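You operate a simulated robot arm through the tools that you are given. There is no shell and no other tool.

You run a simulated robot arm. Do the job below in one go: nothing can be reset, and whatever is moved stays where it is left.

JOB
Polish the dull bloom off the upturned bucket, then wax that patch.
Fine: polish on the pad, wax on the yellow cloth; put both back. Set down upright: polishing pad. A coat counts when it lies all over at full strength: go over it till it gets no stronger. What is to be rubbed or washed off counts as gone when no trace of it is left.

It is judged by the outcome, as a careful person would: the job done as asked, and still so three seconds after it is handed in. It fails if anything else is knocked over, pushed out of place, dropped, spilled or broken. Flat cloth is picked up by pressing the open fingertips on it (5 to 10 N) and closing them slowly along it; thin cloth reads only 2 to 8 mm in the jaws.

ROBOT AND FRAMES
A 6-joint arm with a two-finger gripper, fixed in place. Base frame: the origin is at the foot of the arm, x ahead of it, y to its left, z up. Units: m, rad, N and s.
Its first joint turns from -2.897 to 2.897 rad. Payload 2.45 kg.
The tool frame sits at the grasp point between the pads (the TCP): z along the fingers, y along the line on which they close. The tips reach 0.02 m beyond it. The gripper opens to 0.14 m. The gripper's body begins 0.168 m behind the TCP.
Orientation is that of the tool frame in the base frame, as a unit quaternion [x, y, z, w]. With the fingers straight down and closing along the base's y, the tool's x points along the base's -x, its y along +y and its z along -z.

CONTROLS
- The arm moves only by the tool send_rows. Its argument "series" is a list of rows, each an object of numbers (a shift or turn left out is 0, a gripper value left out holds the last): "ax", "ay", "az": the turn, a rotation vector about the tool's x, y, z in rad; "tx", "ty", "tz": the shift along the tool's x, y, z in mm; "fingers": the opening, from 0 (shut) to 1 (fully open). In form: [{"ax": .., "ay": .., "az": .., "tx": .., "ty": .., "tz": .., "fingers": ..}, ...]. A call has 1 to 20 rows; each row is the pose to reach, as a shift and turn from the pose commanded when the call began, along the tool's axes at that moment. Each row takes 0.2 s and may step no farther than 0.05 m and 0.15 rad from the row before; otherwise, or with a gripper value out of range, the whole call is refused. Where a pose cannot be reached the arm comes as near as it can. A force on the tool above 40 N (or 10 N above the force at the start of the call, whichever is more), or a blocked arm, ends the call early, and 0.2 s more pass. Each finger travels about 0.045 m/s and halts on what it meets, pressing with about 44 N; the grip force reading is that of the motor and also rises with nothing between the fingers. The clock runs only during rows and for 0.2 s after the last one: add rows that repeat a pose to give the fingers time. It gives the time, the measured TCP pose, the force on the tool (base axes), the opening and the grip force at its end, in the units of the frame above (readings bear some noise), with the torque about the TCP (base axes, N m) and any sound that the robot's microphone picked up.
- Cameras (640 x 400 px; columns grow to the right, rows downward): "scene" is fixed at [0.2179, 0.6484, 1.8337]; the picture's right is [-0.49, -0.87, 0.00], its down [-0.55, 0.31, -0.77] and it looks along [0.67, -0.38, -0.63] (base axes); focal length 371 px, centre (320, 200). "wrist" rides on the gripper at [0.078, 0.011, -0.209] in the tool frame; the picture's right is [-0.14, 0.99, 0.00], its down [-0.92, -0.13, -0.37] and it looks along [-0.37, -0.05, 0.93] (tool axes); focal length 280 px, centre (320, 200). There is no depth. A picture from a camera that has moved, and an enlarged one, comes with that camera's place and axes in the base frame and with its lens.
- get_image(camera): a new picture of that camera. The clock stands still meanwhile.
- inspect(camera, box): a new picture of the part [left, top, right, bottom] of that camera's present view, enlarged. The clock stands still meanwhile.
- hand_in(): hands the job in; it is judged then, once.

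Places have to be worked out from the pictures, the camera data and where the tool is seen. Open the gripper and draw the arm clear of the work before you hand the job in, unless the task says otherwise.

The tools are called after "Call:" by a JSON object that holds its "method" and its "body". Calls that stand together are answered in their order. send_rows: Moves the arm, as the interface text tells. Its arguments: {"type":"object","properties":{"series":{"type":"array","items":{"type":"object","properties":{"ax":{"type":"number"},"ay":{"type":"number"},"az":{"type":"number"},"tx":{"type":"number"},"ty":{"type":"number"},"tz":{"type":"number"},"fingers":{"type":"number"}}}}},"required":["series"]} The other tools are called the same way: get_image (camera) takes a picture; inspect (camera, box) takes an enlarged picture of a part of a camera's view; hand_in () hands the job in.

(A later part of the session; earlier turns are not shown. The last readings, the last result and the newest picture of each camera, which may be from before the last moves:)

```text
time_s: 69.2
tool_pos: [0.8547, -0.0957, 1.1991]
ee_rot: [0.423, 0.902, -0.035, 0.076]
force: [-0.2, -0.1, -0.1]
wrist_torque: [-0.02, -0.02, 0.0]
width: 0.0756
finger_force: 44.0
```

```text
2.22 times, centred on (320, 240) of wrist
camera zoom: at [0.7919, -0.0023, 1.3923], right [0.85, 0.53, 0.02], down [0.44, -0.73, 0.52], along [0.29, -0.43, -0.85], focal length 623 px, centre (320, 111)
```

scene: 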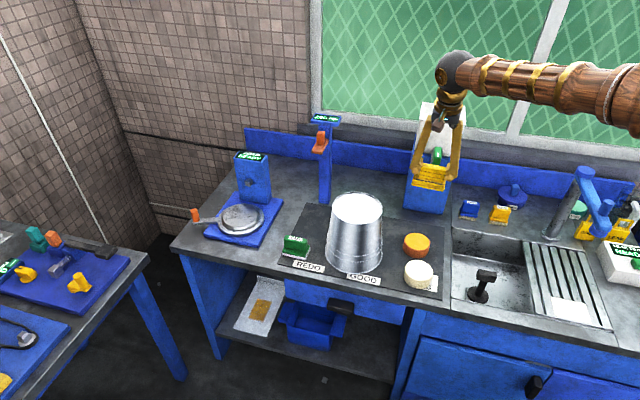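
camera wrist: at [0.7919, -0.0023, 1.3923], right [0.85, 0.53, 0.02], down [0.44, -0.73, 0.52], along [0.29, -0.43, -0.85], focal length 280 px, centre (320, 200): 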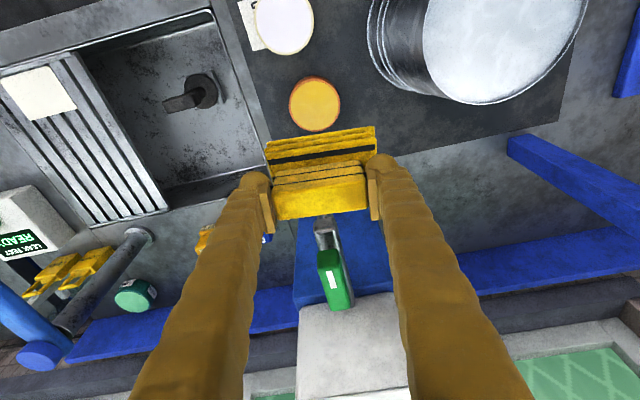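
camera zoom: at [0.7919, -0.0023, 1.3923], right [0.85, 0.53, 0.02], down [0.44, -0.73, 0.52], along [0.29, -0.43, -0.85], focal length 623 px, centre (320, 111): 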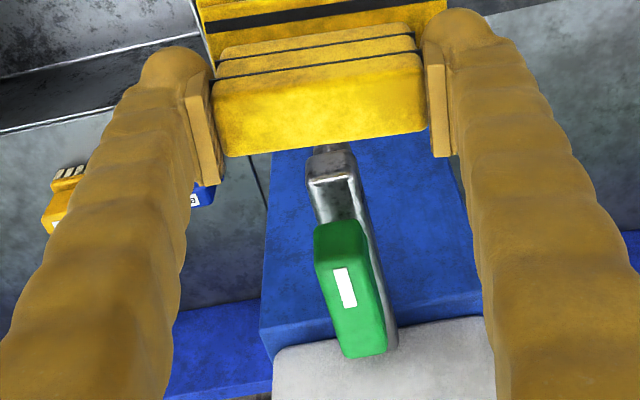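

The pot's centre is at about (0.854, -0.097), directly below the cloth, and the tap's nozzle clears by about 6 cm. I'll descend to about 2 cm above the wax.

Call:
{"method": "send_rows", "body": {"series": [{"tx": 7.6, "tz": 44.4}, {"tx": 15.2, "tz": 88.7}, {"tx": 22.8, "tz": 133.1}, {"tx": 30.5, "tz": 177.4}, {"tx": 36.4, "tz": 211.9}, {"tx": 38.9, "tz": 226.7}, {"tx": 39.8, "tz": 231.6}, {"tx": 39.8, "tz": 231.6}]}}

Call:
{"method": "inspect", "body": {"camera": "scene", "box": [370, 190, 470, 290]}}

Call:
{"method": "inspect", "body": {"camera": "wrist", "box": [220, 80, 420, 240]}}

```text
time_s: 71.0
tool_pos: [0.8567, -0.0953, 0.9652]
ee_rot: [0.423, 0.902, -0.036, 0.076]
force: [-0.3, -0.2, -0.6]
wrist_torque: [0.01, -0.01, 0.02]
width: 0.0757
finger_force: 44.3
```

```text
4.00 times, centred on (420, 240) of scene
camera zoom: at [0.2179, 0.6484, 1.8337], right [-0.49, -0.87, 0.0], down [-0.55, 0.31, -0.77], along [0.67, -0.38, -0.63], focal length 1484 px, centre (-80, 40)
```

zoom: 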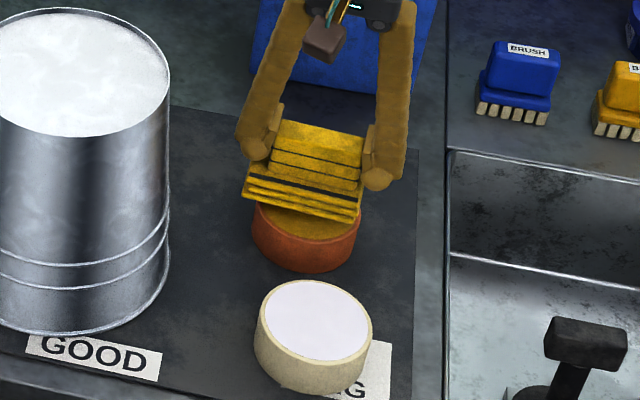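

```text
2.50 times, centred on (320, 160) of wrist
camera zoom: at [0.7922, -0.0013, 1.1591], right [0.85, 0.53, 0.02], down [0.44, -0.73, 0.52], along [0.29, -0.43, -0.85], focal length 701 px, centre (320, 300)
```

zoom: 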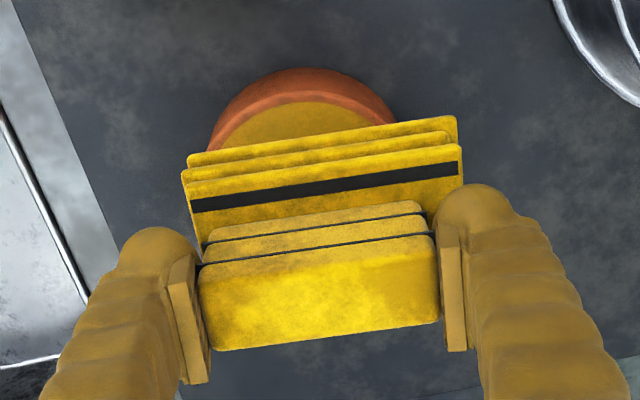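

The pot lies about 6 mm toward the sink side of the cloth's centre. I'll shift by that while creeping down to just above the wax.

Call:
{"method": "send_rows", "body": {"series": [{"tx": 2, "ty": -3, "tz": -0.3}, {"tx": 3.6, "ty": -5.6, "tz": 1.4}, {"tx": 4.2, "ty": -5.6, "tz": 5.3}, {"tx": 4.8, "ty": -5.6, "tz": 9.3}, {"tx": 5.3, "ty": -5.6, "tz": 12.2}, {"tx": 5.7, "ty": -5.6, "tz": 14.2}, {"tx": 5.7, "ty": -5.6, "tz": 14.2}]}}

```text
time_s: 72.7
tool_pos: [0.8492, -0.0959, 0.9504]
ee_rot: [0.422, 0.903, -0.035, 0.077]
force: [0.2, 0.4, 0.4]
wrist_torque: [0.0, -0.03, 0.0]
width: 0.0754
finger_force: 44.3
```

Now at z=0.950 with no contact; I'll continue in 1 mm steps to press the cloth onto the wax.

Call:
{"method": "send_rows", "body": {"series": [{"tx": 0.17, "tz": 1}, {"tx": 0.34, "tz": 2}, {"tx": 0.51, "tz": 3}, {"tx": 0.68, "tz": 3.9}, {"tx": 0.85, "tz": 4.9}, {"tx": 0.85, "tz": 4.9}]}}

Call:
{"method": "inspect", "body": {"camera": "scene", "box": [380, 200, 460, 280]}}

```text
time_s: 74.0
tool_pos: [0.8481, -0.096, 0.9455]
ee_rot: [0.423, 0.902, -0.036, 0.076]
force: [0.4, 0.1, -0.6]
wrist_torque: [-0.03, -0.01, 0.0]
width: 0.0753
finger_force: 43.7
```

```text
5.00 times, centred on (420, 240) of scene
camera zoom: at [0.2179, 0.6484, 1.8337], right [-0.49, -0.87, 0.0], down [-0.55, 0.31, -0.77], along [0.67, -0.38, -0.63], focal length 1856 px, centre (-180, 0)
```

zoom: 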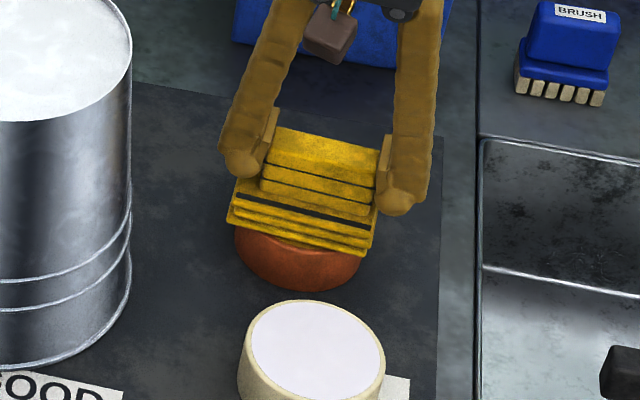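

Still free at 0.9455; a few more 0.7 mm steps.

Call:
{"method": "send_rows", "body": {"series": [{"tx": 0.12, "tz": 0.7}, {"tx": 0.24, "tz": 1.4}, {"tx": 0.36, "tz": 2.1}, {"tx": 0.48, "tz": 2.8}, {"tx": 0.48, "tz": 2.8}]}}

Call:
{"method": "inspect", "body": {"camera": "scene", "box": [380, 200, 460, 280]}}

```text
time_s: 75.2
tool_pos: [0.8484, -0.0962, 0.9434]
ee_rot: [0.422, 0.902, -0.035, 0.077]
force: [-4.1, 0.5, 15.7]
wrist_torque: [0.08, 0.35, -0.01]
width: 0.0752
finger_force: 44.9
```

```text
5.00 times, centred on (420, 240) of scene
camera zoom: at [0.2179, 0.6484, 1.8337], right [-0.49, -0.87, 0.0], down [-0.55, 0.31, -0.77], along [0.67, -0.38, -0.63], focal length 1856 px, centre (-180, 0)
```

zoom: 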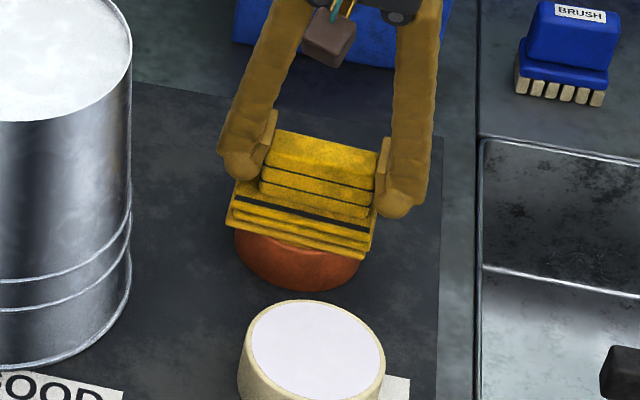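

Contact with about 16 N on the wax. I'll lift straight up and look at the cloth's underside edge before going to the bucket.

Call:
{"method": "send_rows", "body": {"series": [{"tx": -0.8, "tz": -4.9}, {"tx": -5.1, "tz": -29.6}, {"tx": -12.7, "tz": -73.9}, {"tx": -20.3, "tz": -118.3}, {"tx": -27.9, "tz": -162.6}, {"tx": -35.5, "tz": -207}, {"tx": -43.1, "tz": -251.3}, {"tx": -43.1, "tz": -251.3}]}}

Call:
{"method": "inspect", "body": {"camera": "scene", "box": [380, 120, 480, 270]}}

Call:
{"method": "inspect", "body": {"camera": "scene", "box": [400, 150, 460, 200]}}

```text
time_s: 77.0
tool_pos: [0.8457, -0.0969, 1.1994]
ee_rot: [0.422, 0.903, -0.036, 0.077]
force: [-0.1, -0.6, -0.2]
wrist_torque: [0.01, 0.03, 0.01]
width: 0.0752
finger_force: 43.8
```

```text
2.67 times, centred on (430, 195) of scene
camera zoom: at [0.2179, 0.6484, 1.8337], right [-0.49, -0.87, 0.0], down [-0.55, 0.31, -0.77], along [0.67, -0.38, -0.63], focal length 990 px, centre (27, 213)
```

zoom: 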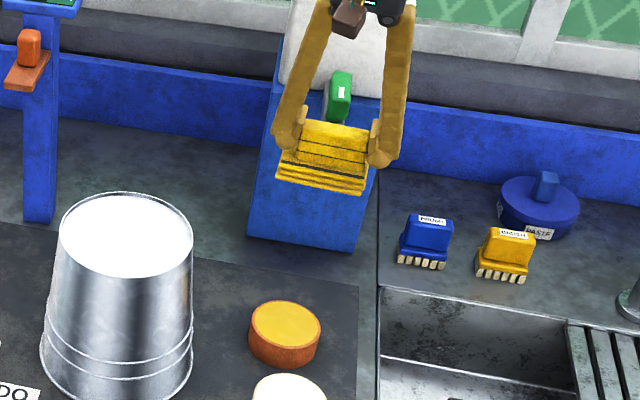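

```text
8.00 times, centred on (430, 175) of scene
camera zoom: at [0.2179, 0.6484, 1.8337], right [-0.49, -0.87, 0.0], down [-0.55, 0.31, -0.77], along [0.67, -0.38, -0.63], focal length 2969 px, centre (-560, 400)
```

zoom: 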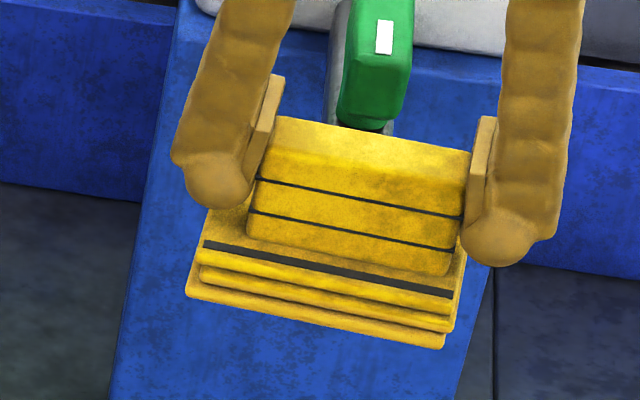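

The bottom layer now looks amber with wax. I'll carry the cloth over the patch on the bucket and lower it to a few centimetres above.

Call:
{"method": "send_rows", "body": {"series": [{"tx": 14, "ty": 34, "tz": -2.4}, {"tx": 31, "ty": 76, "tz": -5.3}, {"tx": 48, "ty": 118, "tz": -8.2}, {"tx": 65, "ty": 160, "tz": -11.1}, {"tx": 78, "ty": 191, "tz": -13.4}, {"tx": 83.4, "ty": 204.6, "tz": -14.3}, {"tx": 86.8, "ty": 204.6, "tz": 5.4}, {"tx": 91, "ty": 204.6, "tz": 30}, {"tx": 93.5, "ty": 204.6, "tz": 44.8}, {"tx": 93.5, "ty": 204.6, "tz": 44.8}]}}

Call:
{"method": "get_image", "body": {"camera": "wrist"}}

Call:
{"method": "inspect", "body": {"camera": "scene", "box": [300, 130, 420, 260]}}

```text
time_s: 79.2
tool_pos: [0.9521, 0.0994, 1.1371]
ee_rot: [0.422, 0.903, -0.036, 0.077]
force: [-0.2, -0.3, -0.1]
wrist_torque: [-0.02, -0.02, 0.0]
width: 0.0754
finger_force: 43.9
```

```text
taken
camera wrist: at [0.8877, 0.1941, 1.3299], right [0.85, 0.53, 0.02], down [0.44, -0.73, 0.52], along [0.29, -0.43, -0.85], focal length 280 px, centre (320, 200)
```

wrist: 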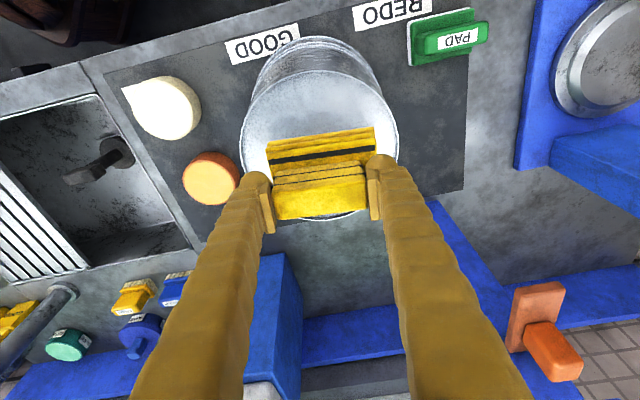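

```text
3.08 times, centred on (360, 195) of scene
camera zoom: at [0.2179, 0.6484, 1.8337], right [-0.49, -0.87, 0.0], down [-0.55, 0.31, -0.77], along [0.67, -0.38, -0.63], focal length 1142 px, centre (197, 215)
```

zoom: 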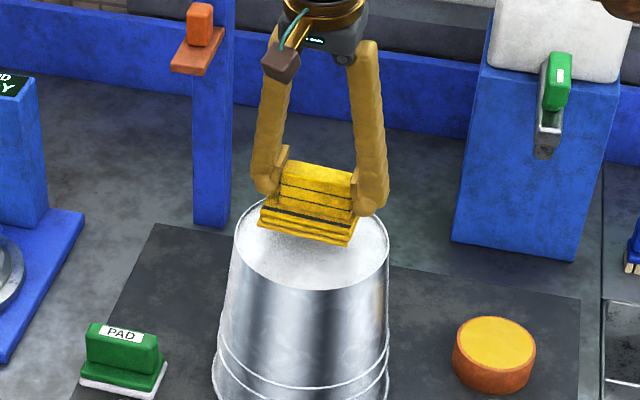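

The cloth is above the disc. I'll trim a few millimetres and lower to just above the surface, then check its position against the rim.

Call:
{"method": "send_rows", "body": {"series": [{"tx": 3.5, "ty": -2.5, "tz": 5}, {"tx": 5, "ty": -4, "tz": 11}, {"tx": 5.5, "ty": -4, "tz": 16}, {"tx": 5.8, "ty": -4, "tz": 19}, {"tx": 5.8, "ty": -4, "tz": 19}]}}

Call:
{"method": "inspect", "body": {"camera": "scene", "box": [320, 170, 400, 240]}}

Call:
{"method": "inspect", "body": {"camera": "wrist", "box": [220, 60, 420, 230]}}

```text
time_s: 80.5
tool_pos: [0.9468, 0.0977, 1.1184]
ee_rot: [0.423, 0.902, -0.036, 0.077]
force: [0.0, -0.4, -0.6]
wrist_torque: [0.0, -0.02, 0.02]
width: 0.0751
finger_force: 43.6
```

```text
5.71 times, centred on (360, 205) of scene
camera zoom: at [0.2179, 0.6484, 1.8337], right [-0.49, -0.87, 0.0], down [-0.55, 0.31, -0.77], along [0.67, -0.38, -0.63], focal length 2121 px, centre (91, 171)
```

zoom: 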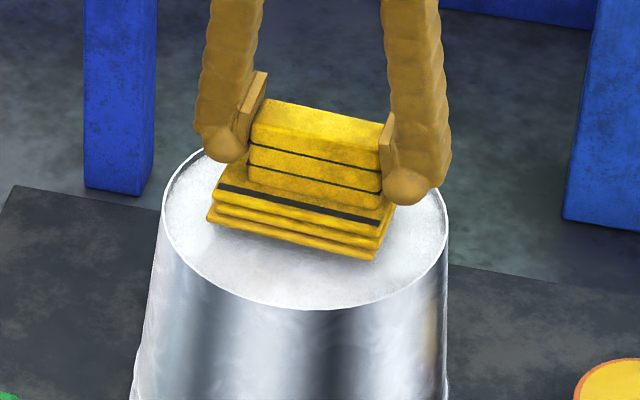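

```text
2.35 times, centred on (320, 145) of wrist
camera zoom: at [0.8833, 0.1934, 1.3115], right [0.85, 0.53, 0.02], down [0.44, -0.73, 0.52], along [0.29, -0.43, -0.85], focal length 660 px, centre (320, 329)
```

zoom: 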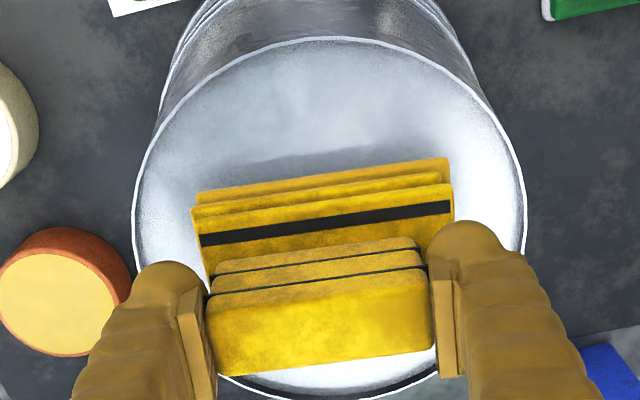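

The cloth's centre sits right over where the bloom was, but is turned about 7° from the patch. I'll rotate it to match and then creep down to contact (expected z≈1.112).

Call:
{"method": "send_rows", "body": {"series": [{"ax": -0.011, "az": -0.064}, {"ax": -0.022, "az": -0.128}, {"ax": -0.022, "az": -0.128}]}}

Call:
{"method": "send_rows", "body": {"series": [{"tx": 0.34, "tz": 2}, {"tx": 0.6, "tz": 3.5}, {"tx": 0.8, "tz": 4.5}, {"tx": 0.9, "tz": 5.3}, {"tx": 0.9, "tz": 5.3}]}}

```text
time_s: 81.2
tool_pos: [0.9471, 0.0977, 1.1184]
ee_rot: [0.364, 0.928, -0.03, 0.078]
force: [0.3, 0.4, -0.5]
wrist_torque: [0.01, -0.01, 0.01]
width: 0.0751
finger_force: 44.0
```

```text
time_s: 82.5
tool_pos: [0.9469, 0.098, 1.1139]
ee_rot: [0.363, 0.928, -0.03, 0.08]
force: [-0.1, -6.7, 32.8]
wrist_torque: [-0.06, 0.55, 0.01]
width: 0.0749
finger_force: 44.3
```

Firm contact at 33 N; I'll ease to roughly 12–15 N and spread the wax in overlapping slow strokes that stay within the rim.

Call:
{"method": "send_rows", "body": {"series": [{"tx": -0.2, "tz": -1.2}, {"tx": 4.7, "ty": 6, "tz": -2.05}, {"tx": 8.7, "ty": 12, "tz": -2.7}, {"tx": 8.7, "ty": 4, "tz": -2.7}, {"tx": 8.7, "ty": -4, "tz": -2.7}, {"tx": 8.7, "ty": -12, "tz": -2.7}, {"tx": 2.8, "ty": -12, "tz": -1.7}, {"tx": 1.8, "ty": -4, "tz": -1.54}, {"tx": 1.8, "ty": 4, "tz": -1.54}, {"tx": 1.8, "ty": 12, "tz": -1.54}, {"tx": -4.1, "ty": 11, "tz": -0.52}, {"tx": -5.1, "ty": 4, "tz": -0.35}, {"tx": -5.1, "ty": -4, "tz": -0.35}, {"tx": -4.1, "ty": -11, "tz": -0.52}, {"tx": -0.2, "ty": -8, "tz": -1.2}, {"tx": -0.2, "ty": 0, "tz": -1.2}, {"tx": -0.2, "ty": 0, "tz": -1.2}]}}

Call:
{"method": "inspect", "body": {"camera": "scene", "box": [320, 170, 400, 240]}}

Call:
{"method": "inspect", "body": {"camera": "wrist", "box": [220, 60, 420, 230]}}

```text
time_s: 86.0
tool_pos: [0.9465, 0.0974, 1.1133]
ee_rot: [0.364, 0.927, -0.031, 0.08]
force: [-10.4, -11.1, 30.7]
wrist_torque: [-0.18, 0.36, 0.03]
width: 0.0751
finger_force: 44.0
```

```text
5.71 times, centred on (360, 205) of scene
camera zoom: at [0.2179, 0.6484, 1.8337], right [-0.49, -0.87, 0.0], down [-0.55, 0.31, -0.77], along [0.67, -0.38, -0.63], focal length 2121 px, centre (91, 171)
```

zoom: 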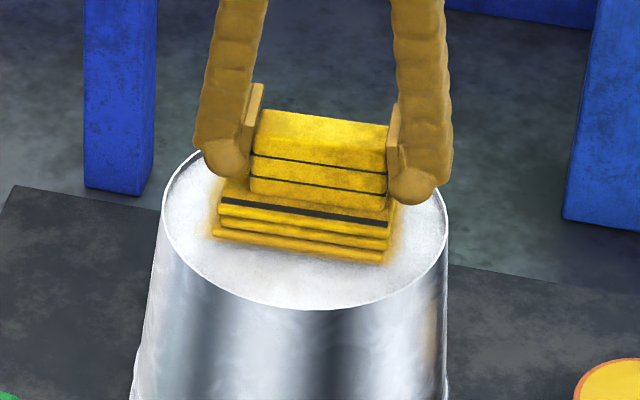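

```text
2.35 times, centred on (320, 145) of wrist
camera zoom: at [0.8714, 0.1833, 1.3067], right [0.77, 0.63, 0.02], down [0.53, -0.67, 0.52], along [0.34, -0.39, -0.85], focal length 660 px, centre (320, 329)
```

zoom: 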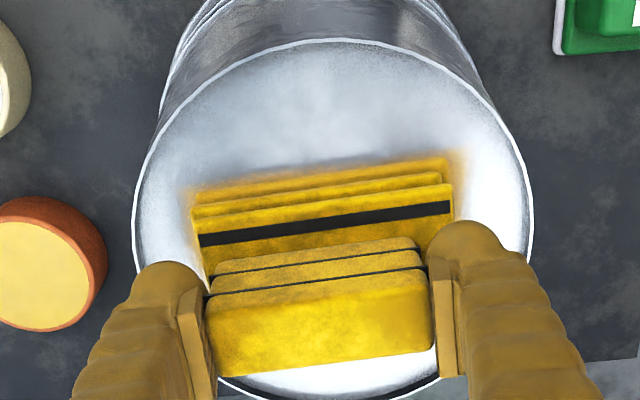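

Amber wax is showing around the cloth's edge. I'll lift off and look at how even and complete the coat is.

Call:
{"method": "send_rows", "body": {"series": [{"tx": -0.7, "tz": -3.9}, {"tx": -4.2, "tz": -24.6}, {"tx": -11, "tz": -64}, {"tx": -18.6, "tz": -108.4}, {"tx": -25.4, "tz": -147.8}, {"tx": -25.4, "tz": -147.8}]}}

Call:
{"method": "inspect", "body": {"camera": "scene", "box": [325, 182, 395, 232]}}

Call:
{"method": "get_image", "body": {"camera": "wrist"}}

```text
time_s: 87.5
tool_pos: [0.9461, 0.0964, 1.2636]
ee_rot: [0.363, 0.928, -0.03, 0.079]
force: [0.6, 0.4, 0.4]
wrist_torque: [-0.05, -0.04, 0.02]
width: 0.0752
finger_force: 44.3
```

```text
8.00 times, centred on (360, 207) of scene
camera zoom: at [0.2179, 0.6484, 1.8337], right [-0.49, -0.87, 0.0], down [-0.55, 0.31, -0.77], along [0.67, -0.38, -0.63], focal length 2969 px, centre (0, 144)
```

zoom: 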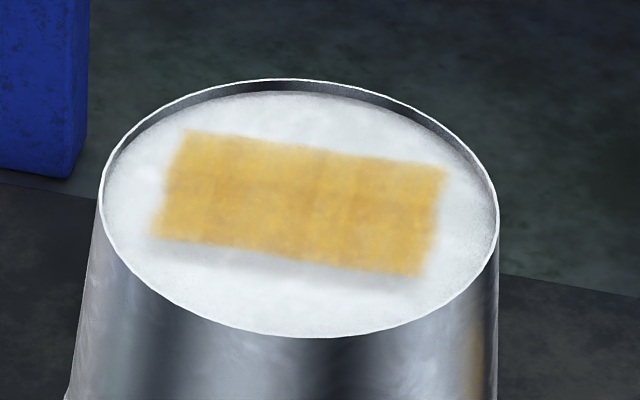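

```text
taken
camera wrist: at [0.8707, 0.1826, 1.4564], right [0.77, 0.63, 0.02], down [0.53, -0.67, 0.52], along [0.34, -0.39, -0.85], focal length 280 px, centre (320, 200)
```

wrist: 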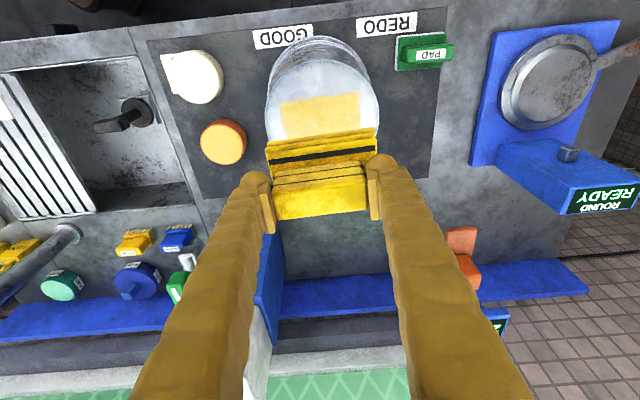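

The wax covers the former bloom area exactly but looks somewhat uneven, thinner toward the far edge. I'll set the cloth down again and go over it more, reaching further toward the far edge.

Call:
{"method": "send_rows", "body": {"series": [{"tx": 6.8, "tz": 39.4}, {"tx": 14.4, "tz": 83.8}, {"tx": 21.2, "tz": 123.2}, {"tx": 24.2, "tz": 140.9}, {"tx": 24.7, "tz": 143.9}, {"tx": 25, "tz": 145.9}, {"tx": 25.2, "tz": 146.9}, {"tx": 25.2, "tz": 146.9}]}}

```text
time_s: 89.2
tool_pos: [0.9459, 0.0983, 1.1144]
ee_rot: [0.363, 0.928, -0.031, 0.079]
force: [0.0, -0.4, -0.4]
wrist_torque: [0.0, -0.01, -0.05]
width: 0.0751
finger_force: 43.7
```

Just above contact. I'll press lightly and run a second waxing pattern shifted toward the far edge.

Call:
{"method": "send_rows", "body": {"series": [{"tx": 0.1, "tz": 0.6}, {"tx": 0.2, "tz": 1.2}, {"tx": 3.2, "ty": 5, "tz": 0.7}, {"tx": 4.1, "ty": 10, "tz": 0.5}, {"tx": 4.1, "ty": 3, "tz": 0.5}, {"tx": 4.1, "ty": -4, "tz": 0.5}, {"tx": 4.1, "ty": -10, "tz": 0.5}, {"tx": -1.8, "ty": -10, "tz": 1.54}, {"tx": -1.8, "ty": -3, "tz": 1.54}, {"tx": -1.8, "ty": 4, "tz": 1.54}, {"tx": -1.8, "ty": 10, "tz": 1.54}, {"tx": -6.7, "ty": 9, "tz": 2.4}, {"tx": -8.7, "ty": 3, "tz": 2.7}, {"tx": -8.7, "ty": -3, "tz": 2.7}, {"tx": -7.7, "ty": -9, "tz": 2.55}, {"tx": -2.8, "ty": -9, "tz": 1.7}, {"tx": -2.8, "ty": -2, "tz": 1.7}, {"tx": -2.8, "ty": 5, "tz": 1.7}, {"tx": 0.2, "ty": 0, "tz": 1.2}, {"tx": 0.2, "ty": 0, "tz": 1.2}]}}

```text
time_s: 93.5
tool_pos: [0.9468, 0.0993, 1.114]
ee_rot: [0.363, 0.928, -0.03, 0.08]
force: [10.2, 4.4, 24.5]
wrist_torque: [0.24, -0.03, -0.09]
width: 0.075
finger_force: 44.7
```

The second pattern completed at about 25 N without stopping. I'll lift again and compare the coat.

Call:
{"method": "send_rows", "body": {"series": [{"tx": -0.7, "tz": -3.9}, {"tx": -4.2, "tz": -24.6}, {"tx": -11, "tz": -64}, {"tx": -18.6, "tz": -108.4}, {"tx": -25.4, "tz": -147.8}, {"tx": -25.4, "tz": -147.8}]}}

Call:
{"method": "inspect", "body": {"camera": "scene", "box": [325, 182, 395, 232]}}

Call:
{"method": "inspect", "body": {"camera": "wrist", "box": [250, 30, 400, 150]}}

```text
time_s: 94.8
tool_pos: [0.9481, 0.0964, 1.2631]
ee_rot: [0.364, 0.928, -0.031, 0.079]
force: [-0.3, 0.6, -0.2]
wrist_torque: [0.06, 0.0, -0.01]
width: 0.0754
finger_force: 44.2
```

```text
8.00 times, centred on (360, 207) of scene
camera zoom: at [0.2179, 0.6484, 1.8337], right [-0.49, -0.87, 0.0], down [-0.55, 0.31, -0.77], along [0.67, -0.38, -0.63], focal length 2969 px, centre (0, 144)
```

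zoom: 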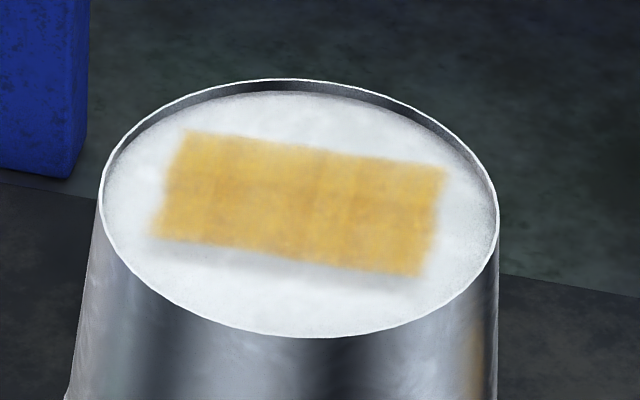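

```text
3.33 times, centred on (325, 90) of wrist
camera zoom: at [0.873, 0.1822, 1.456], right [0.77, 0.63, 0.02], down [0.53, -0.67, 0.52], along [0.34, -0.39, -0.85], focal length 935 px, centre (303, 567)
```

zoom: 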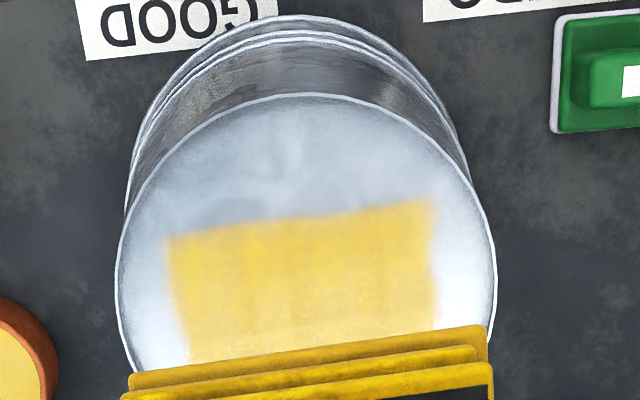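

The two pictures look nearly alike, slightly fuller now. I'll take closer reference crops of the patch to compare after another pass.

Call:
{"method": "inspect", "body": {"camera": "scene", "box": [336, 195, 378, 222]}}

Call:
{"method": "send_rows", "body": {"series": [{"tx": -30, "tz": 0}, {"tx": -60, "tz": 0}, {"tx": -60, "tz": 0}]}}

Call:
{"method": "inspect", "body": {"camera": "wrist", "box": [250, 0, 400, 130]}}

```text
14.81 times, centred on (357, 208) of scene
camera zoom: at [0.2179, 0.6484, 1.8337], right [-0.49, -0.87, 0.0], down [-0.55, 0.31, -0.77], along [0.67, -0.38, -0.63], focal length 5498 px, centre (-228, 74)
```

zoom: 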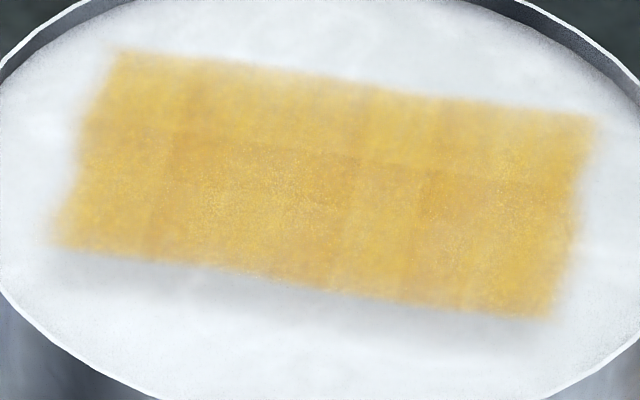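

```text
time_s: 95.7
tool_pos: [0.9896, 0.0584, 1.2733]
ee_rot: [0.364, 0.928, -0.031, 0.079]
force: [0.7, -0.5, -0.1]
wrist_torque: [0.01, 0.02, -0.02]
width: 0.0752
finger_force: 44.0
```

```text
3.08 times, centred on (325, 65) of wrist
camera zoom: at [0.9145, 0.1427, 1.4657], right [0.77, 0.63, 0.02], down [0.53, -0.67, 0.52], along [0.34, -0.39, -0.85], focal length 863 px, centre (305, 615)
```

zoom: 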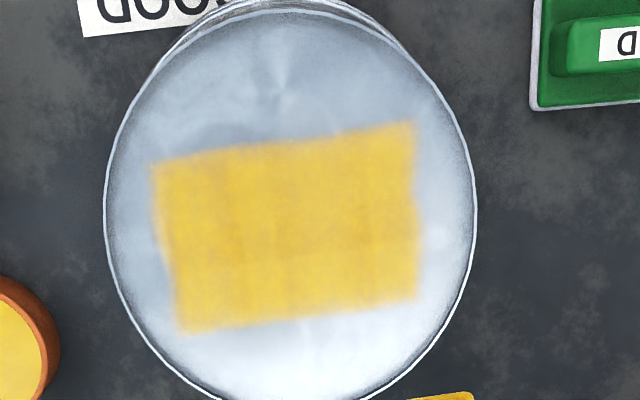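

Magnified, the coat shows lighter cells along the far strip and the left end, so it is not yet at full strength there. I'll return for a third pass concentrating on those parts.

Call:
{"method": "send_rows", "body": {"series": [{"tx": 30}, {"tx": 60}, {"tx": 66.8, "tz": 39.4}, {"tx": 74.4, "tz": 83.8}, {"tx": 81.2, "tz": 123.2}, {"tx": 84.2, "tz": 140.9}, {"tx": 85, "tz": 145}, {"tx": 85.3, "tz": 147.2}, {"tx": 85.3, "tz": 147.2}]}}

```text
time_s: 97.7
tool_pos: [0.9457, 0.1, 1.1143]
ee_rot: [0.363, 0.928, -0.03, 0.08]
force: [-3.1, 1.2, 12.4]
wrist_torque: [0.22, 0.34, 0.0]
width: 0.0754
finger_force: 44.3
```

Light contact at 12 N. Running the third pattern, mainly on the far strip and both ends.

Call:
{"method": "send_rows", "body": {"series": [{"tx": -3.9, "ty": 0, "tz": 1.0}, {"tx": -4.9, "ty": 8, "tz": 1.15}, {"tx": -4.9, "ty": 12, "tz": 1.15}, {"tx": -9.4, "ty": 10, "tz": 1.9}, {"tx": -10.4, "ty": 3, "tz": 2.1}, {"tx": -10.4, "ty": -4, "tz": 2.1}, {"tx": -9.4, "ty": -10, "tz": 1.9}, {"tx": -4.9, "ty": -12, "tz": 1.15}, {"tx": -5.9, "ty": -5, "tz": 1.3}, {"tx": -5.9, "ty": 3, "tz": 1.3}, {"tx": -5.9, "ty": 11, "tz": 1.3}, {"tx": 0, "ty": 13, "tz": 0.3}, {"tx": 4.9, "ty": 13, "tz": -0.55}, {"tx": 5.9, "ty": 6, "tz": -0.7}, {"tx": 5.9, "ty": -2, "tz": -0.7}, {"tx": 5.9, "ty": -10, "tz": -0.7}, {"tx": 2, "ty": -13, "tz": 0}, {"tx": 0, "ty": -5, "tz": 0.3}, {"tx": 0, "ty": 5, "tz": 0.3}, {"tx": -2, "ty": 0, "tz": 0.6}]}}

```text
time_s: 101.8
tool_pos: [0.9482, 0.0989, 1.1137]
ee_rot: [0.363, 0.928, -0.03, 0.081]
force: [4.4, 11.8, 29.9]
wrist_torque: [0.2, 0.13, -0.05]
width: 0.0749
finger_force: 44.0
```

The third pattern ran through. I'll lift and shift aside as before to compare the coat at the same magnification.

Call:
{"method": "send_rows", "body": {"series": [{"tx": -0.7, "tz": -3.9}, {"tx": -4.2, "tz": -24.6}, {"tx": -11, "tz": -64}, {"tx": -18.6, "tz": -108.4}, {"tx": -25.4, "tz": -147.8}, {"tx": -55, "tz": -147.8}, {"tx": -85.4, "tz": -147.8}, {"tx": -85.4, "tz": -147.8}]}}

Call:
{"method": "inspect", "body": {"camera": "scene", "box": [336, 195, 378, 222]}}

Call:
{"method": "inspect", "body": {"camera": "wrist", "box": [250, 0, 400, 130]}}

```text
time_s: 103.7
tool_pos: [0.994, 0.0573, 1.2741]
ee_rot: [0.363, 0.928, -0.031, 0.078]
force: [0.3, -0.3, -0.4]
wrist_torque: [0.04, -0.02, 0.01]
width: 0.075
finger_force: 43.9
```

```text
14.81 times, centred on (357, 208) of scene
camera zoom: at [0.2179, 0.6484, 1.8337], right [-0.49, -0.87, 0.0], down [-0.55, 0.31, -0.77], along [0.67, -0.38, -0.63], focal length 5498 px, centre (-228, 74)
```

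zoom: 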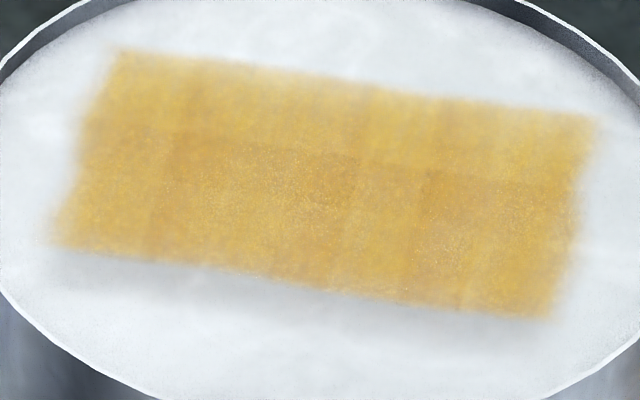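

```text
3.08 times, centred on (325, 65) of wrist
camera zoom: at [0.9184, 0.142, 1.4678], right [0.77, 0.63, 0.02], down [0.53, -0.67, 0.52], along [0.34, -0.39, -0.85], focal length 863 px, centre (305, 615)
```

zoom: 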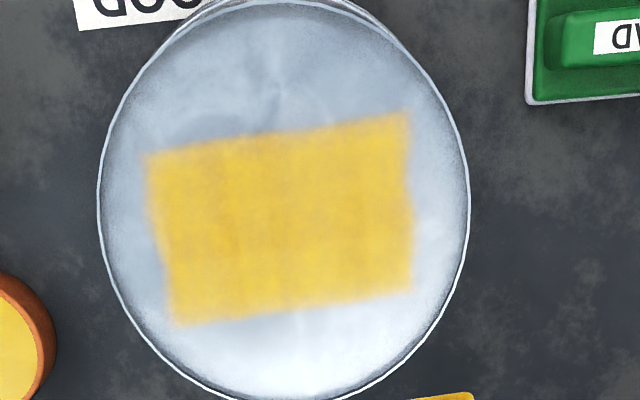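

The lighter strips have evened out a little. To be sure the coat reaches full strength I'll recharge the cloth with wax, moving back above the orange pot and lowering to just over it.

Call:
{"method": "send_rows", "body": {"series": [{"tx": 0.4, "ty": -45}, {"tx": 0.9, "ty": -90}, {"tx": 1.3, "ty": -135}, {"tx": 1.7, "ty": -180}, {"tx": 2, "ty": -211}, {"tx": 2, "ty": -211}, {"tx": 9.6, "ty": -211, "tz": 44.4}, {"tx": 17.2, "ty": -211, "tz": 88.7}, {"tx": 24.8, "ty": -211, "tz": 133.1}, {"tx": 32.5, "ty": -211, "tz": 177.4}, {"tx": 40.1, "ty": -211, "tz": 221.8}, {"tx": 47.7, "ty": -211, "tz": 266.1}, {"tx": 52.3, "ty": -211, "tz": 293}, {"tx": 54.3, "ty": -211, "tz": 304.5}, {"tx": 54.3, "ty": -211, "tz": 304.5}]}}

Call:
{"method": "inspect", "body": {"camera": "wrist", "box": [220, 80, 420, 240]}}

Call:
{"method": "inspect", "body": {"camera": "scene", "box": [370, 190, 470, 290]}}

```text
time_s: 106.8
tool_pos: [0.8473, -0.0963, 0.9654]
ee_rot: [0.363, 0.928, -0.03, 0.079]
force: [-0.5, -0.6, 0.1]
wrist_torque: [-0.01, 0.04, 0.03]
width: 0.0748
finger_force: 43.5
```

```text
2.50 times, centred on (320, 160) of wrist
camera zoom: at [0.772, -0.0115, 1.1584], right [0.77, 0.63, 0.02], down [0.53, -0.67, 0.52], along [0.34, -0.39, -0.85], focal length 701 px, centre (320, 300)
```

zoom: 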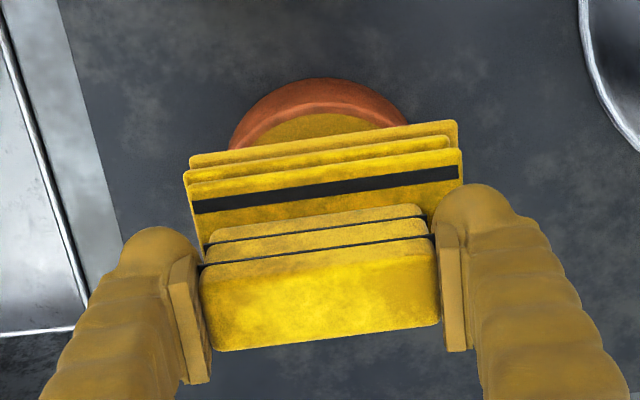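

```text
4.00 times, centred on (420, 240) of scene
camera zoom: at [0.2179, 0.6484, 1.8337], right [-0.49, -0.87, 0.0], down [-0.55, 0.31, -0.77], along [0.67, -0.38, -0.63], focal length 1484 px, centre (-80, 40)
```

zoom: 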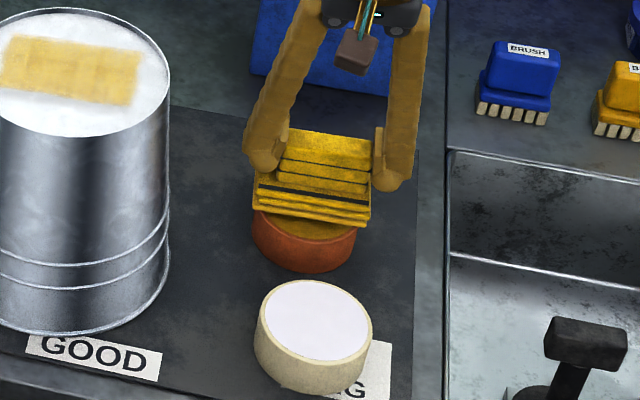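

Centred over the wax pot. Creeping down the last 2 cm to contact.

Call:
{"method": "send_rows", "body": {"series": [{"tx": 1, "tz": 5.9}, {"tx": 2, "tz": 11.8}, {"tx": 2.7, "tz": 15.8}, {"tx": 3.1, "tz": 18.2}, {"tx": 3.4, "tz": 19.7}, {"tx": 3.5, "tz": 20.7}, {"tx": 3.7, "tz": 21.4}, {"tx": 3.7, "tz": 21.4}]}}

```text
time_s: 108.7
tool_pos: [0.847, -0.0967, 0.9435]
ee_rot: [0.363, 0.928, -0.031, 0.079]
force: [-1.0, -7.9, 25.1]
wrist_torque: [-0.08, 0.25, 0.02]
width: 0.0749
finger_force: 43.8
```

Cloth recharged at 25 N contact. I'll lift and return to just above the patch on the bucket.

Call:
{"method": "send_rows", "body": {"series": [{"tx": -0.8, "tz": -4.9}, {"tx": -5.1, "tz": -29.6}, {"tx": -12.7, "tz": -73.9}, {"tx": -20.3, "tz": -118.3}, {"tx": -27.9, "tz": -162.6}, {"tx": -35.5, "tz": -207}, {"tx": -43.1, "tz": -251.3}, {"tx": -49.1, "tz": -285.8}, {"tx": -54.1, "tz": -315.4}, {"tx": -43, "ty": 42, "tz": -317.5}, {"tx": -31.7, "ty": 84, "tz": -319.6}, {"tx": -20.5, "ty": 127, "tz": -321.7}, {"tx": -9.2, "ty": 169, "tz": -323.8}, {"tx": 2, "ty": 211, "tz": -325.9}, {"tx": 2, "ty": 211, "tz": -325.9}, {"tx": 9.6, "ty": 211, "tz": -281.5}, {"tx": 17.2, "ty": 211, "tz": -237.2}, {"tx": 24, "ty": 211, "tz": -197.8}, {"tx": 26.2, "ty": 211, "tz": -185}, {"tx": 26.9, "ty": 211, "tz": -181}]}}

Call:
{"method": "inspect", "body": {"camera": "scene", "box": [320, 170, 400, 240]}}

```text
time_s: 112.8
tool_pos: [0.9483, 0.099, 1.1167]
ee_rot: [0.364, 0.927, -0.031, 0.079]
force: [-0.2, -1.0, -0.4]
wrist_torque: [-0.03, -0.01, 0.03]
width: 0.0748
finger_force: 43.9
```

```text
5.71 times, centred on (360, 205) of scene
camera zoom: at [0.2179, 0.6484, 1.8337], right [-0.49, -0.87, 0.0], down [-0.55, 0.31, -0.77], along [0.67, -0.38, -0.63], focal length 2121 px, centre (91, 171)
```

zoom: 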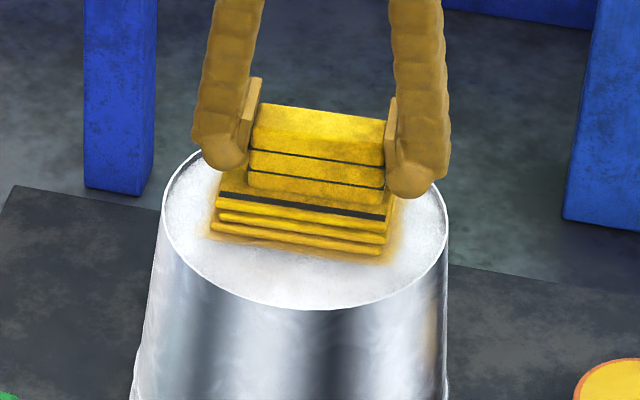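

About 3 mm above the surface again. I'll press lightly and run the full pattern with the fresh wax.

Call:
{"method": "send_rows", "body": {"series": [{"tx": 0.3, "tz": 1.5}, {"tx": 0.44, "tz": 2.5}, {"tx": -2.5, "ty": 8, "tz": 3.0}, {"tx": -2.5, "ty": 12, "tz": 3.0}, {"tx": -7.4, "ty": 9, "tz": 3.8}, {"tx": -8.4, "ty": 2, "tz": 4.0}, {"tx": -8.4, "ty": -5, "tz": 4.0}, {"tx": -6.5, "ty": -10, "tz": 3.7}, {"tx": -2.5, "ty": -12, "tz": 3.0}, {"tx": -3.5, "ty": -4, "tz": 3.2}, {"tx": -3.5, "ty": 4, "tz": 3.2}, {"tx": -1.5, "ty": 12, "tz": 2.9}, {"tx": 3.4, "ty": 13, "tz": 2.0}, {"tx": 5.4, "ty": 6, "tz": 1.7}, {"tx": 5.4, "ty": -2, "tz": 1.7}, {"tx": 5.4, "ty": -10, "tz": 1.7}, {"tx": 1.4, "ty": -13, "tz": 2.3}, {"tx": 0.44, "ty": -5, "tz": 2.5}, {"tx": 0.44, "ty": 4, "tz": 2.5}, {"tx": 0.44, "ty": 0, "tz": 2.5}]}}

```text
time_s: 116.5
tool_pos: [0.9379, 0.0898, 1.1152]
ee_rot: [0.363, 0.928, -0.032, 0.077]
force: [0.2, 0.7, 4.0]
wrist_torque: [0.03, -0.15, 0.04]
width: 0.0749
finger_force: 44.5
stopped in row 18: the force on the tool passed its limit at 44 N (the readings are from after the stop); the commanded pose is now the measured one
```

Nearly the whole pattern ran before the end touched the rim. I'll lift, move aside and compare the coat.

Call:
{"method": "send_rows", "body": {"series": [{"tx": -0.7, "tz": -3.9}, {"tx": -4.2, "ty": 4, "tz": -24.6}, {"tx": -11, "ty": 13, "tz": -64}, {"tx": -18.6, "ty": 13, "tz": -108.4}, {"tx": -25.4, "ty": 13, "tz": -147.8}, {"tx": -55, "ty": 13, "tz": -147.8}, {"tx": -85.4, "ty": 13, "tz": -147.8}, {"tx": -85.4, "ty": 13, "tz": -147.8}]}}

Call:
{"method": "inspect", "body": {"camera": "scene", "box": [336, 195, 378, 222]}}

Call:
{"method": "inspect", "body": {"camera": "wrist", "box": [250, 0, 400, 130]}}

Call:
{"method": "inspect", "body": {"camera": "scene", "box": [310, 160, 410, 250]}}

```text
time_s: 118.3
tool_pos: [0.9915, 0.0598, 1.2729]
ee_rot: [0.364, 0.928, -0.031, 0.077]
force: [1.3, 1.0, 0.3]
wrist_torque: [0.01, 0.0, 0.02]
width: 0.0751
finger_force: 43.9
```

```text
14.81 times, centred on (357, 208) of scene
camera zoom: at [0.2179, 0.6484, 1.8337], right [-0.49, -0.87, 0.0], down [-0.55, 0.31, -0.77], along [0.67, -0.38, -0.63], focal length 5498 px, centre (-228, 74)
```

zoom: 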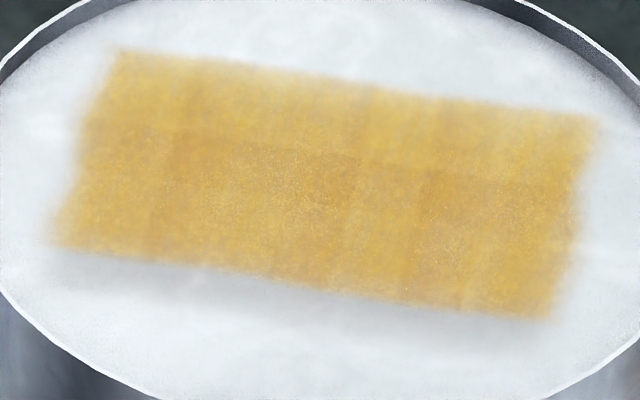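

```text
3.08 times, centred on (325, 65) of wrist
camera zoom: at [0.9163, 0.1442, 1.4663], right [0.77, 0.64, 0.02], down [0.53, -0.67, 0.52], along [0.34, -0.39, -0.86], focal length 863 px, centre (305, 615)
```

zoom: 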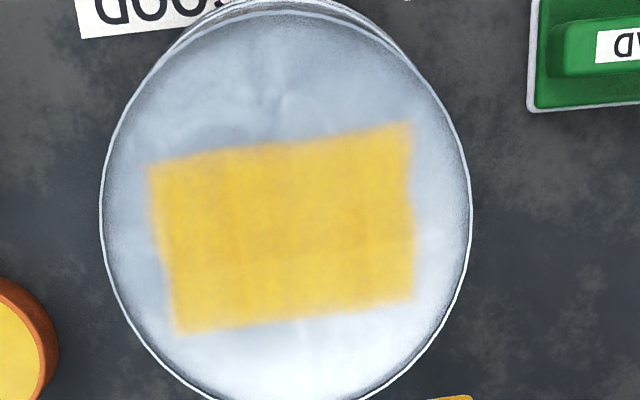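

```text
4.44 times, centred on (360, 205) of scene
camera zoom: at [0.2179, 0.6484, 1.8337], right [-0.49, -0.87, 0.0], down [-0.55, 0.31, -0.77], along [0.67, -0.38, -0.63], focal length 1650 px, centre (142, 178)
```

zoom: 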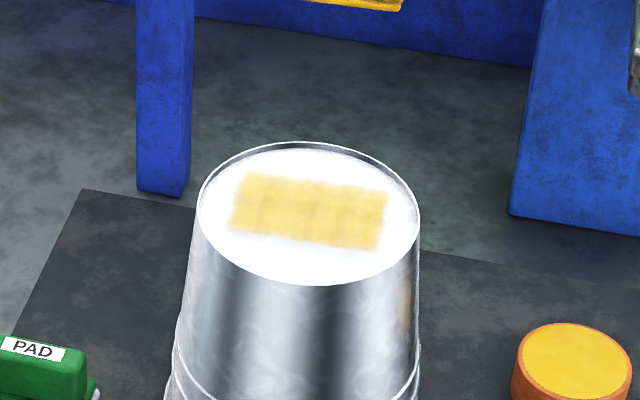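

The coat now looks the same as after the previous pass, so it has stopped getting stronger, and the bucket stands where it was. I'll carry the cloth back above its original place, turning it back to its original yaw.

Call:
{"method": "send_rows", "body": {"series": [{"tx": 7.5, "ty": 41, "tz": -1.3}, {"tx": 15, "ty": 82, "tz": -2.6}, {"tx": 22.7, "ty": 122, "tz": -3.9}, {"tx": 30.2, "ty": 163, "tz": -5.2}, {"tx": 8, "ty": 179, "tz": -1.4, "ax": 0.011, "az": 0.064}, {"tx": -14.2, "ty": 195.3, "tz": 2.5, "ax": 0.022, "az": 0.128}, {"tx": -14.2, "ty": 195.3, "tz": 2.5, "ax": 0.022, "az": 0.128}, {"tx": -14.2, "ty": 195.3, "tz": 2.5, "ax": 0.022, "az": 0.128}]}}

Call:
{"method": "get_image", "body": {"camera": "wrist"}}

Call:
{"method": "get_image", "body": {"camera": "scene"}}

```text
time_s: 120.1
tool_pos: [1.1077, 0.188, 1.2578]
ee_rot: [0.422, 0.903, -0.037, 0.076]
force: [-0.1, 0.9, 0.2]
wrist_torque: [-0.02, -0.01, -0.01]
width: 0.0748
finger_force: 44.2
out of reach, approached as far as the arm can: row 5, 6, 7, 8
```

```text
taken
camera wrist: at [1.0447, 0.2819, 1.4512], right [0.85, 0.53, 0.02], down [0.44, -0.73, 0.52], along [0.29, -0.43, -0.86], focal length 280 px, centre (320, 200)
```

wrist: 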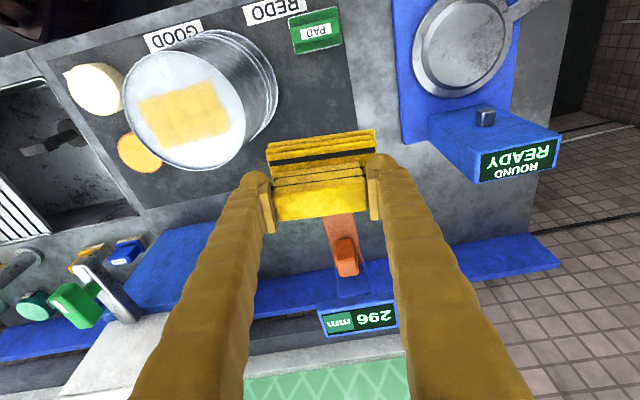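

```text
taken
```

scene: 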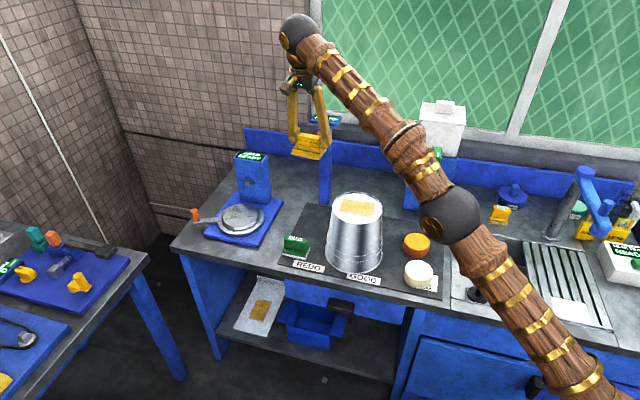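

At this height the arm is at its reach limit, short of the target by 3 cm. I'll go straight down 6 cm, where the reach is larger, and read the pose.

Call:
{"method": "send_rows", "body": {"series": [{"tx": 3.4, "tz": 19.7}, {"tx": 6.8, "tz": 39.4}, {"tx": 10.2, "tz": 59.1}, {"tx": 10.2, "tz": 59.1}, {"tx": 10.2, "tz": 59.1}]}}

```text
time_s: 121.3
tool_pos: [1.1083, 0.1901, 1.1973]
ee_rot: [0.424, 0.902, -0.036, 0.076]
force: [-0.8, -0.9, -1.4]
wrist_torque: [-0.04, 0.02, -0.03]
width: 0.075
finger_force: 43.6
```

It responds from the reached pose. Now I'll shift the remaining 2.6 cm to the home position and descend partway.

Call:
{"method": "send_rows", "body": {"series": [{"tx": -7, "ty": 11, "tz": 1.2}, {"tx": -14.3, "ty": 22.1, "tz": 2.5}, {"tx": -7.5, "ty": 22.1, "tz": 41.9}, {"tx": -0.8, "ty": 22.1, "tz": 81.3}, {"tx": 6, "ty": 22.1, "tz": 120.8}, {"tx": 12.8, "ty": 22.1, "tz": 160.2}, {"tx": 19.5, "ty": 22.1, "tz": 199.6}, {"tx": 22.9, "ty": 22.1, "tz": 219.3}, {"tx": 22.9, "ty": 22.1, "tz": 219.3}]}}

Call:
{"method": "inspect", "body": {"camera": "scene", "box": [260, 170, 350, 260]}}

Call:
{"method": "get_image", "body": {"camera": "wrist"}}

```text
time_s: 123.3
tool_pos: [1.1326, 0.1939, 0.978]
ee_rot: [0.423, 0.902, -0.037, 0.075]
force: [0.4, 0.2, -1.6]
wrist_torque: [0.0, 0.03, 0.01]
width: 0.0745
finger_force: 44.0
```

```text
4.44 times, centred on (305, 215) of scene
camera zoom: at [0.2179, 0.6484, 1.8337], right [-0.49, -0.87, 0.0], down [-0.55, 0.31, -0.77], along [0.67, -0.38, -0.63], focal length 1650 px, centre (387, 133)
```

zoom: 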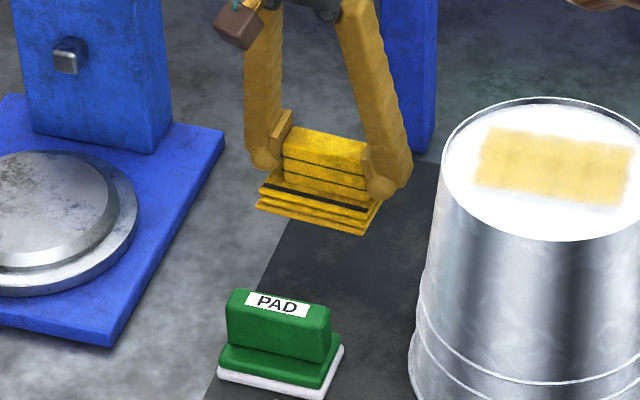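

```text
taken
camera wrist: at [1.069, 0.2867, 1.1716], right [0.85, 0.53, 0.02], down [0.44, -0.73, 0.52], along [0.29, -0.43, -0.86], focal length 280 px, centre (320, 200)
```

wrist: 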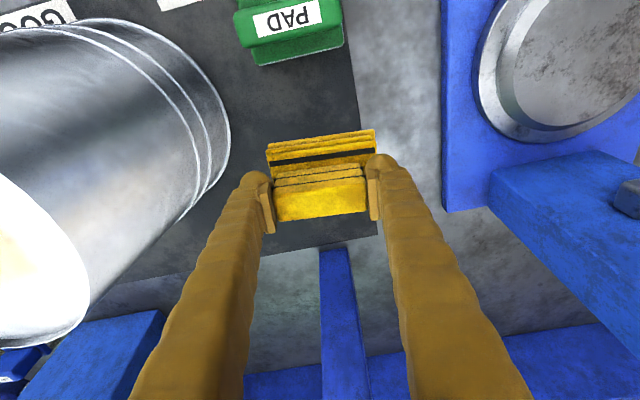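

Just above home, 2 mm off. I'll correct that and lower to a few millimetres above the mat.

Call:
{"method": "send_rows", "body": {"series": [{"tx": 2.2, "ty": 1.2, "tz": 24.6}, {"tx": 6.1, "ty": 1.2, "tz": 47.3}, {"tx": 8.5, "ty": 1.2, "tz": 61.1}, {"tx": 9.5, "ty": 1.2, "tz": 67}, {"tx": 9.5, "ty": 1.2, "tz": 67}]}}

Call:
{"method": "inspect", "body": {"camera": "scene", "box": [270, 190, 350, 260]}}

```text
time_s: 124.5
tool_pos: [1.1363, 0.1925, 0.91]
ee_rot: [0.423, 0.902, -0.037, 0.076]
force: [0.2, 0.9, -1.4]
wrist_torque: [0.0, -0.01, 0.0]
width: 0.0747
finger_force: 43.8
```

```text
5.71 times, centred on (310, 225) of scene
camera zoom: at [0.2179, 0.6484, 1.8337], right [-0.49, -0.87, 0.0], down [-0.55, 0.31, -0.77], along [0.67, -0.38, -0.63], focal length 2121 px, centre (377, 57)
```

zoom: 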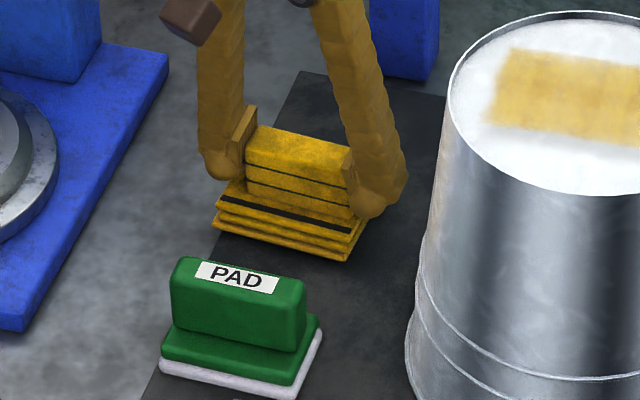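

About 7 mm above the mat, lined up with its old outline. Lowering the rest gently to contact.

Call:
{"method": "send_rows", "body": {"series": [{"tx": 0.5, "ty": 1, "tz": 3}, {"tx": 0.8, "ty": 1.5, "tz": 4.9}, {"tx": 1, "ty": 1.5, "tz": 5.9}, {"tx": 1.15, "ty": 1.5, "tz": 6.7}, {"tx": 1.25, "ty": 1.5, "tz": 7.4}, {"tx": 1.25, "ty": 1.5, "tz": 7.4}]}}

```text
time_s: 125.9
tool_pos: [1.138, 0.1939, 0.9048]
ee_rot: [0.422, 0.903, -0.035, 0.077]
force: [-2.7, -1.9, 22.6]
wrist_torque: [0.52, -0.35, 0.04]
width: 0.0747
finger_force: 43.4
```

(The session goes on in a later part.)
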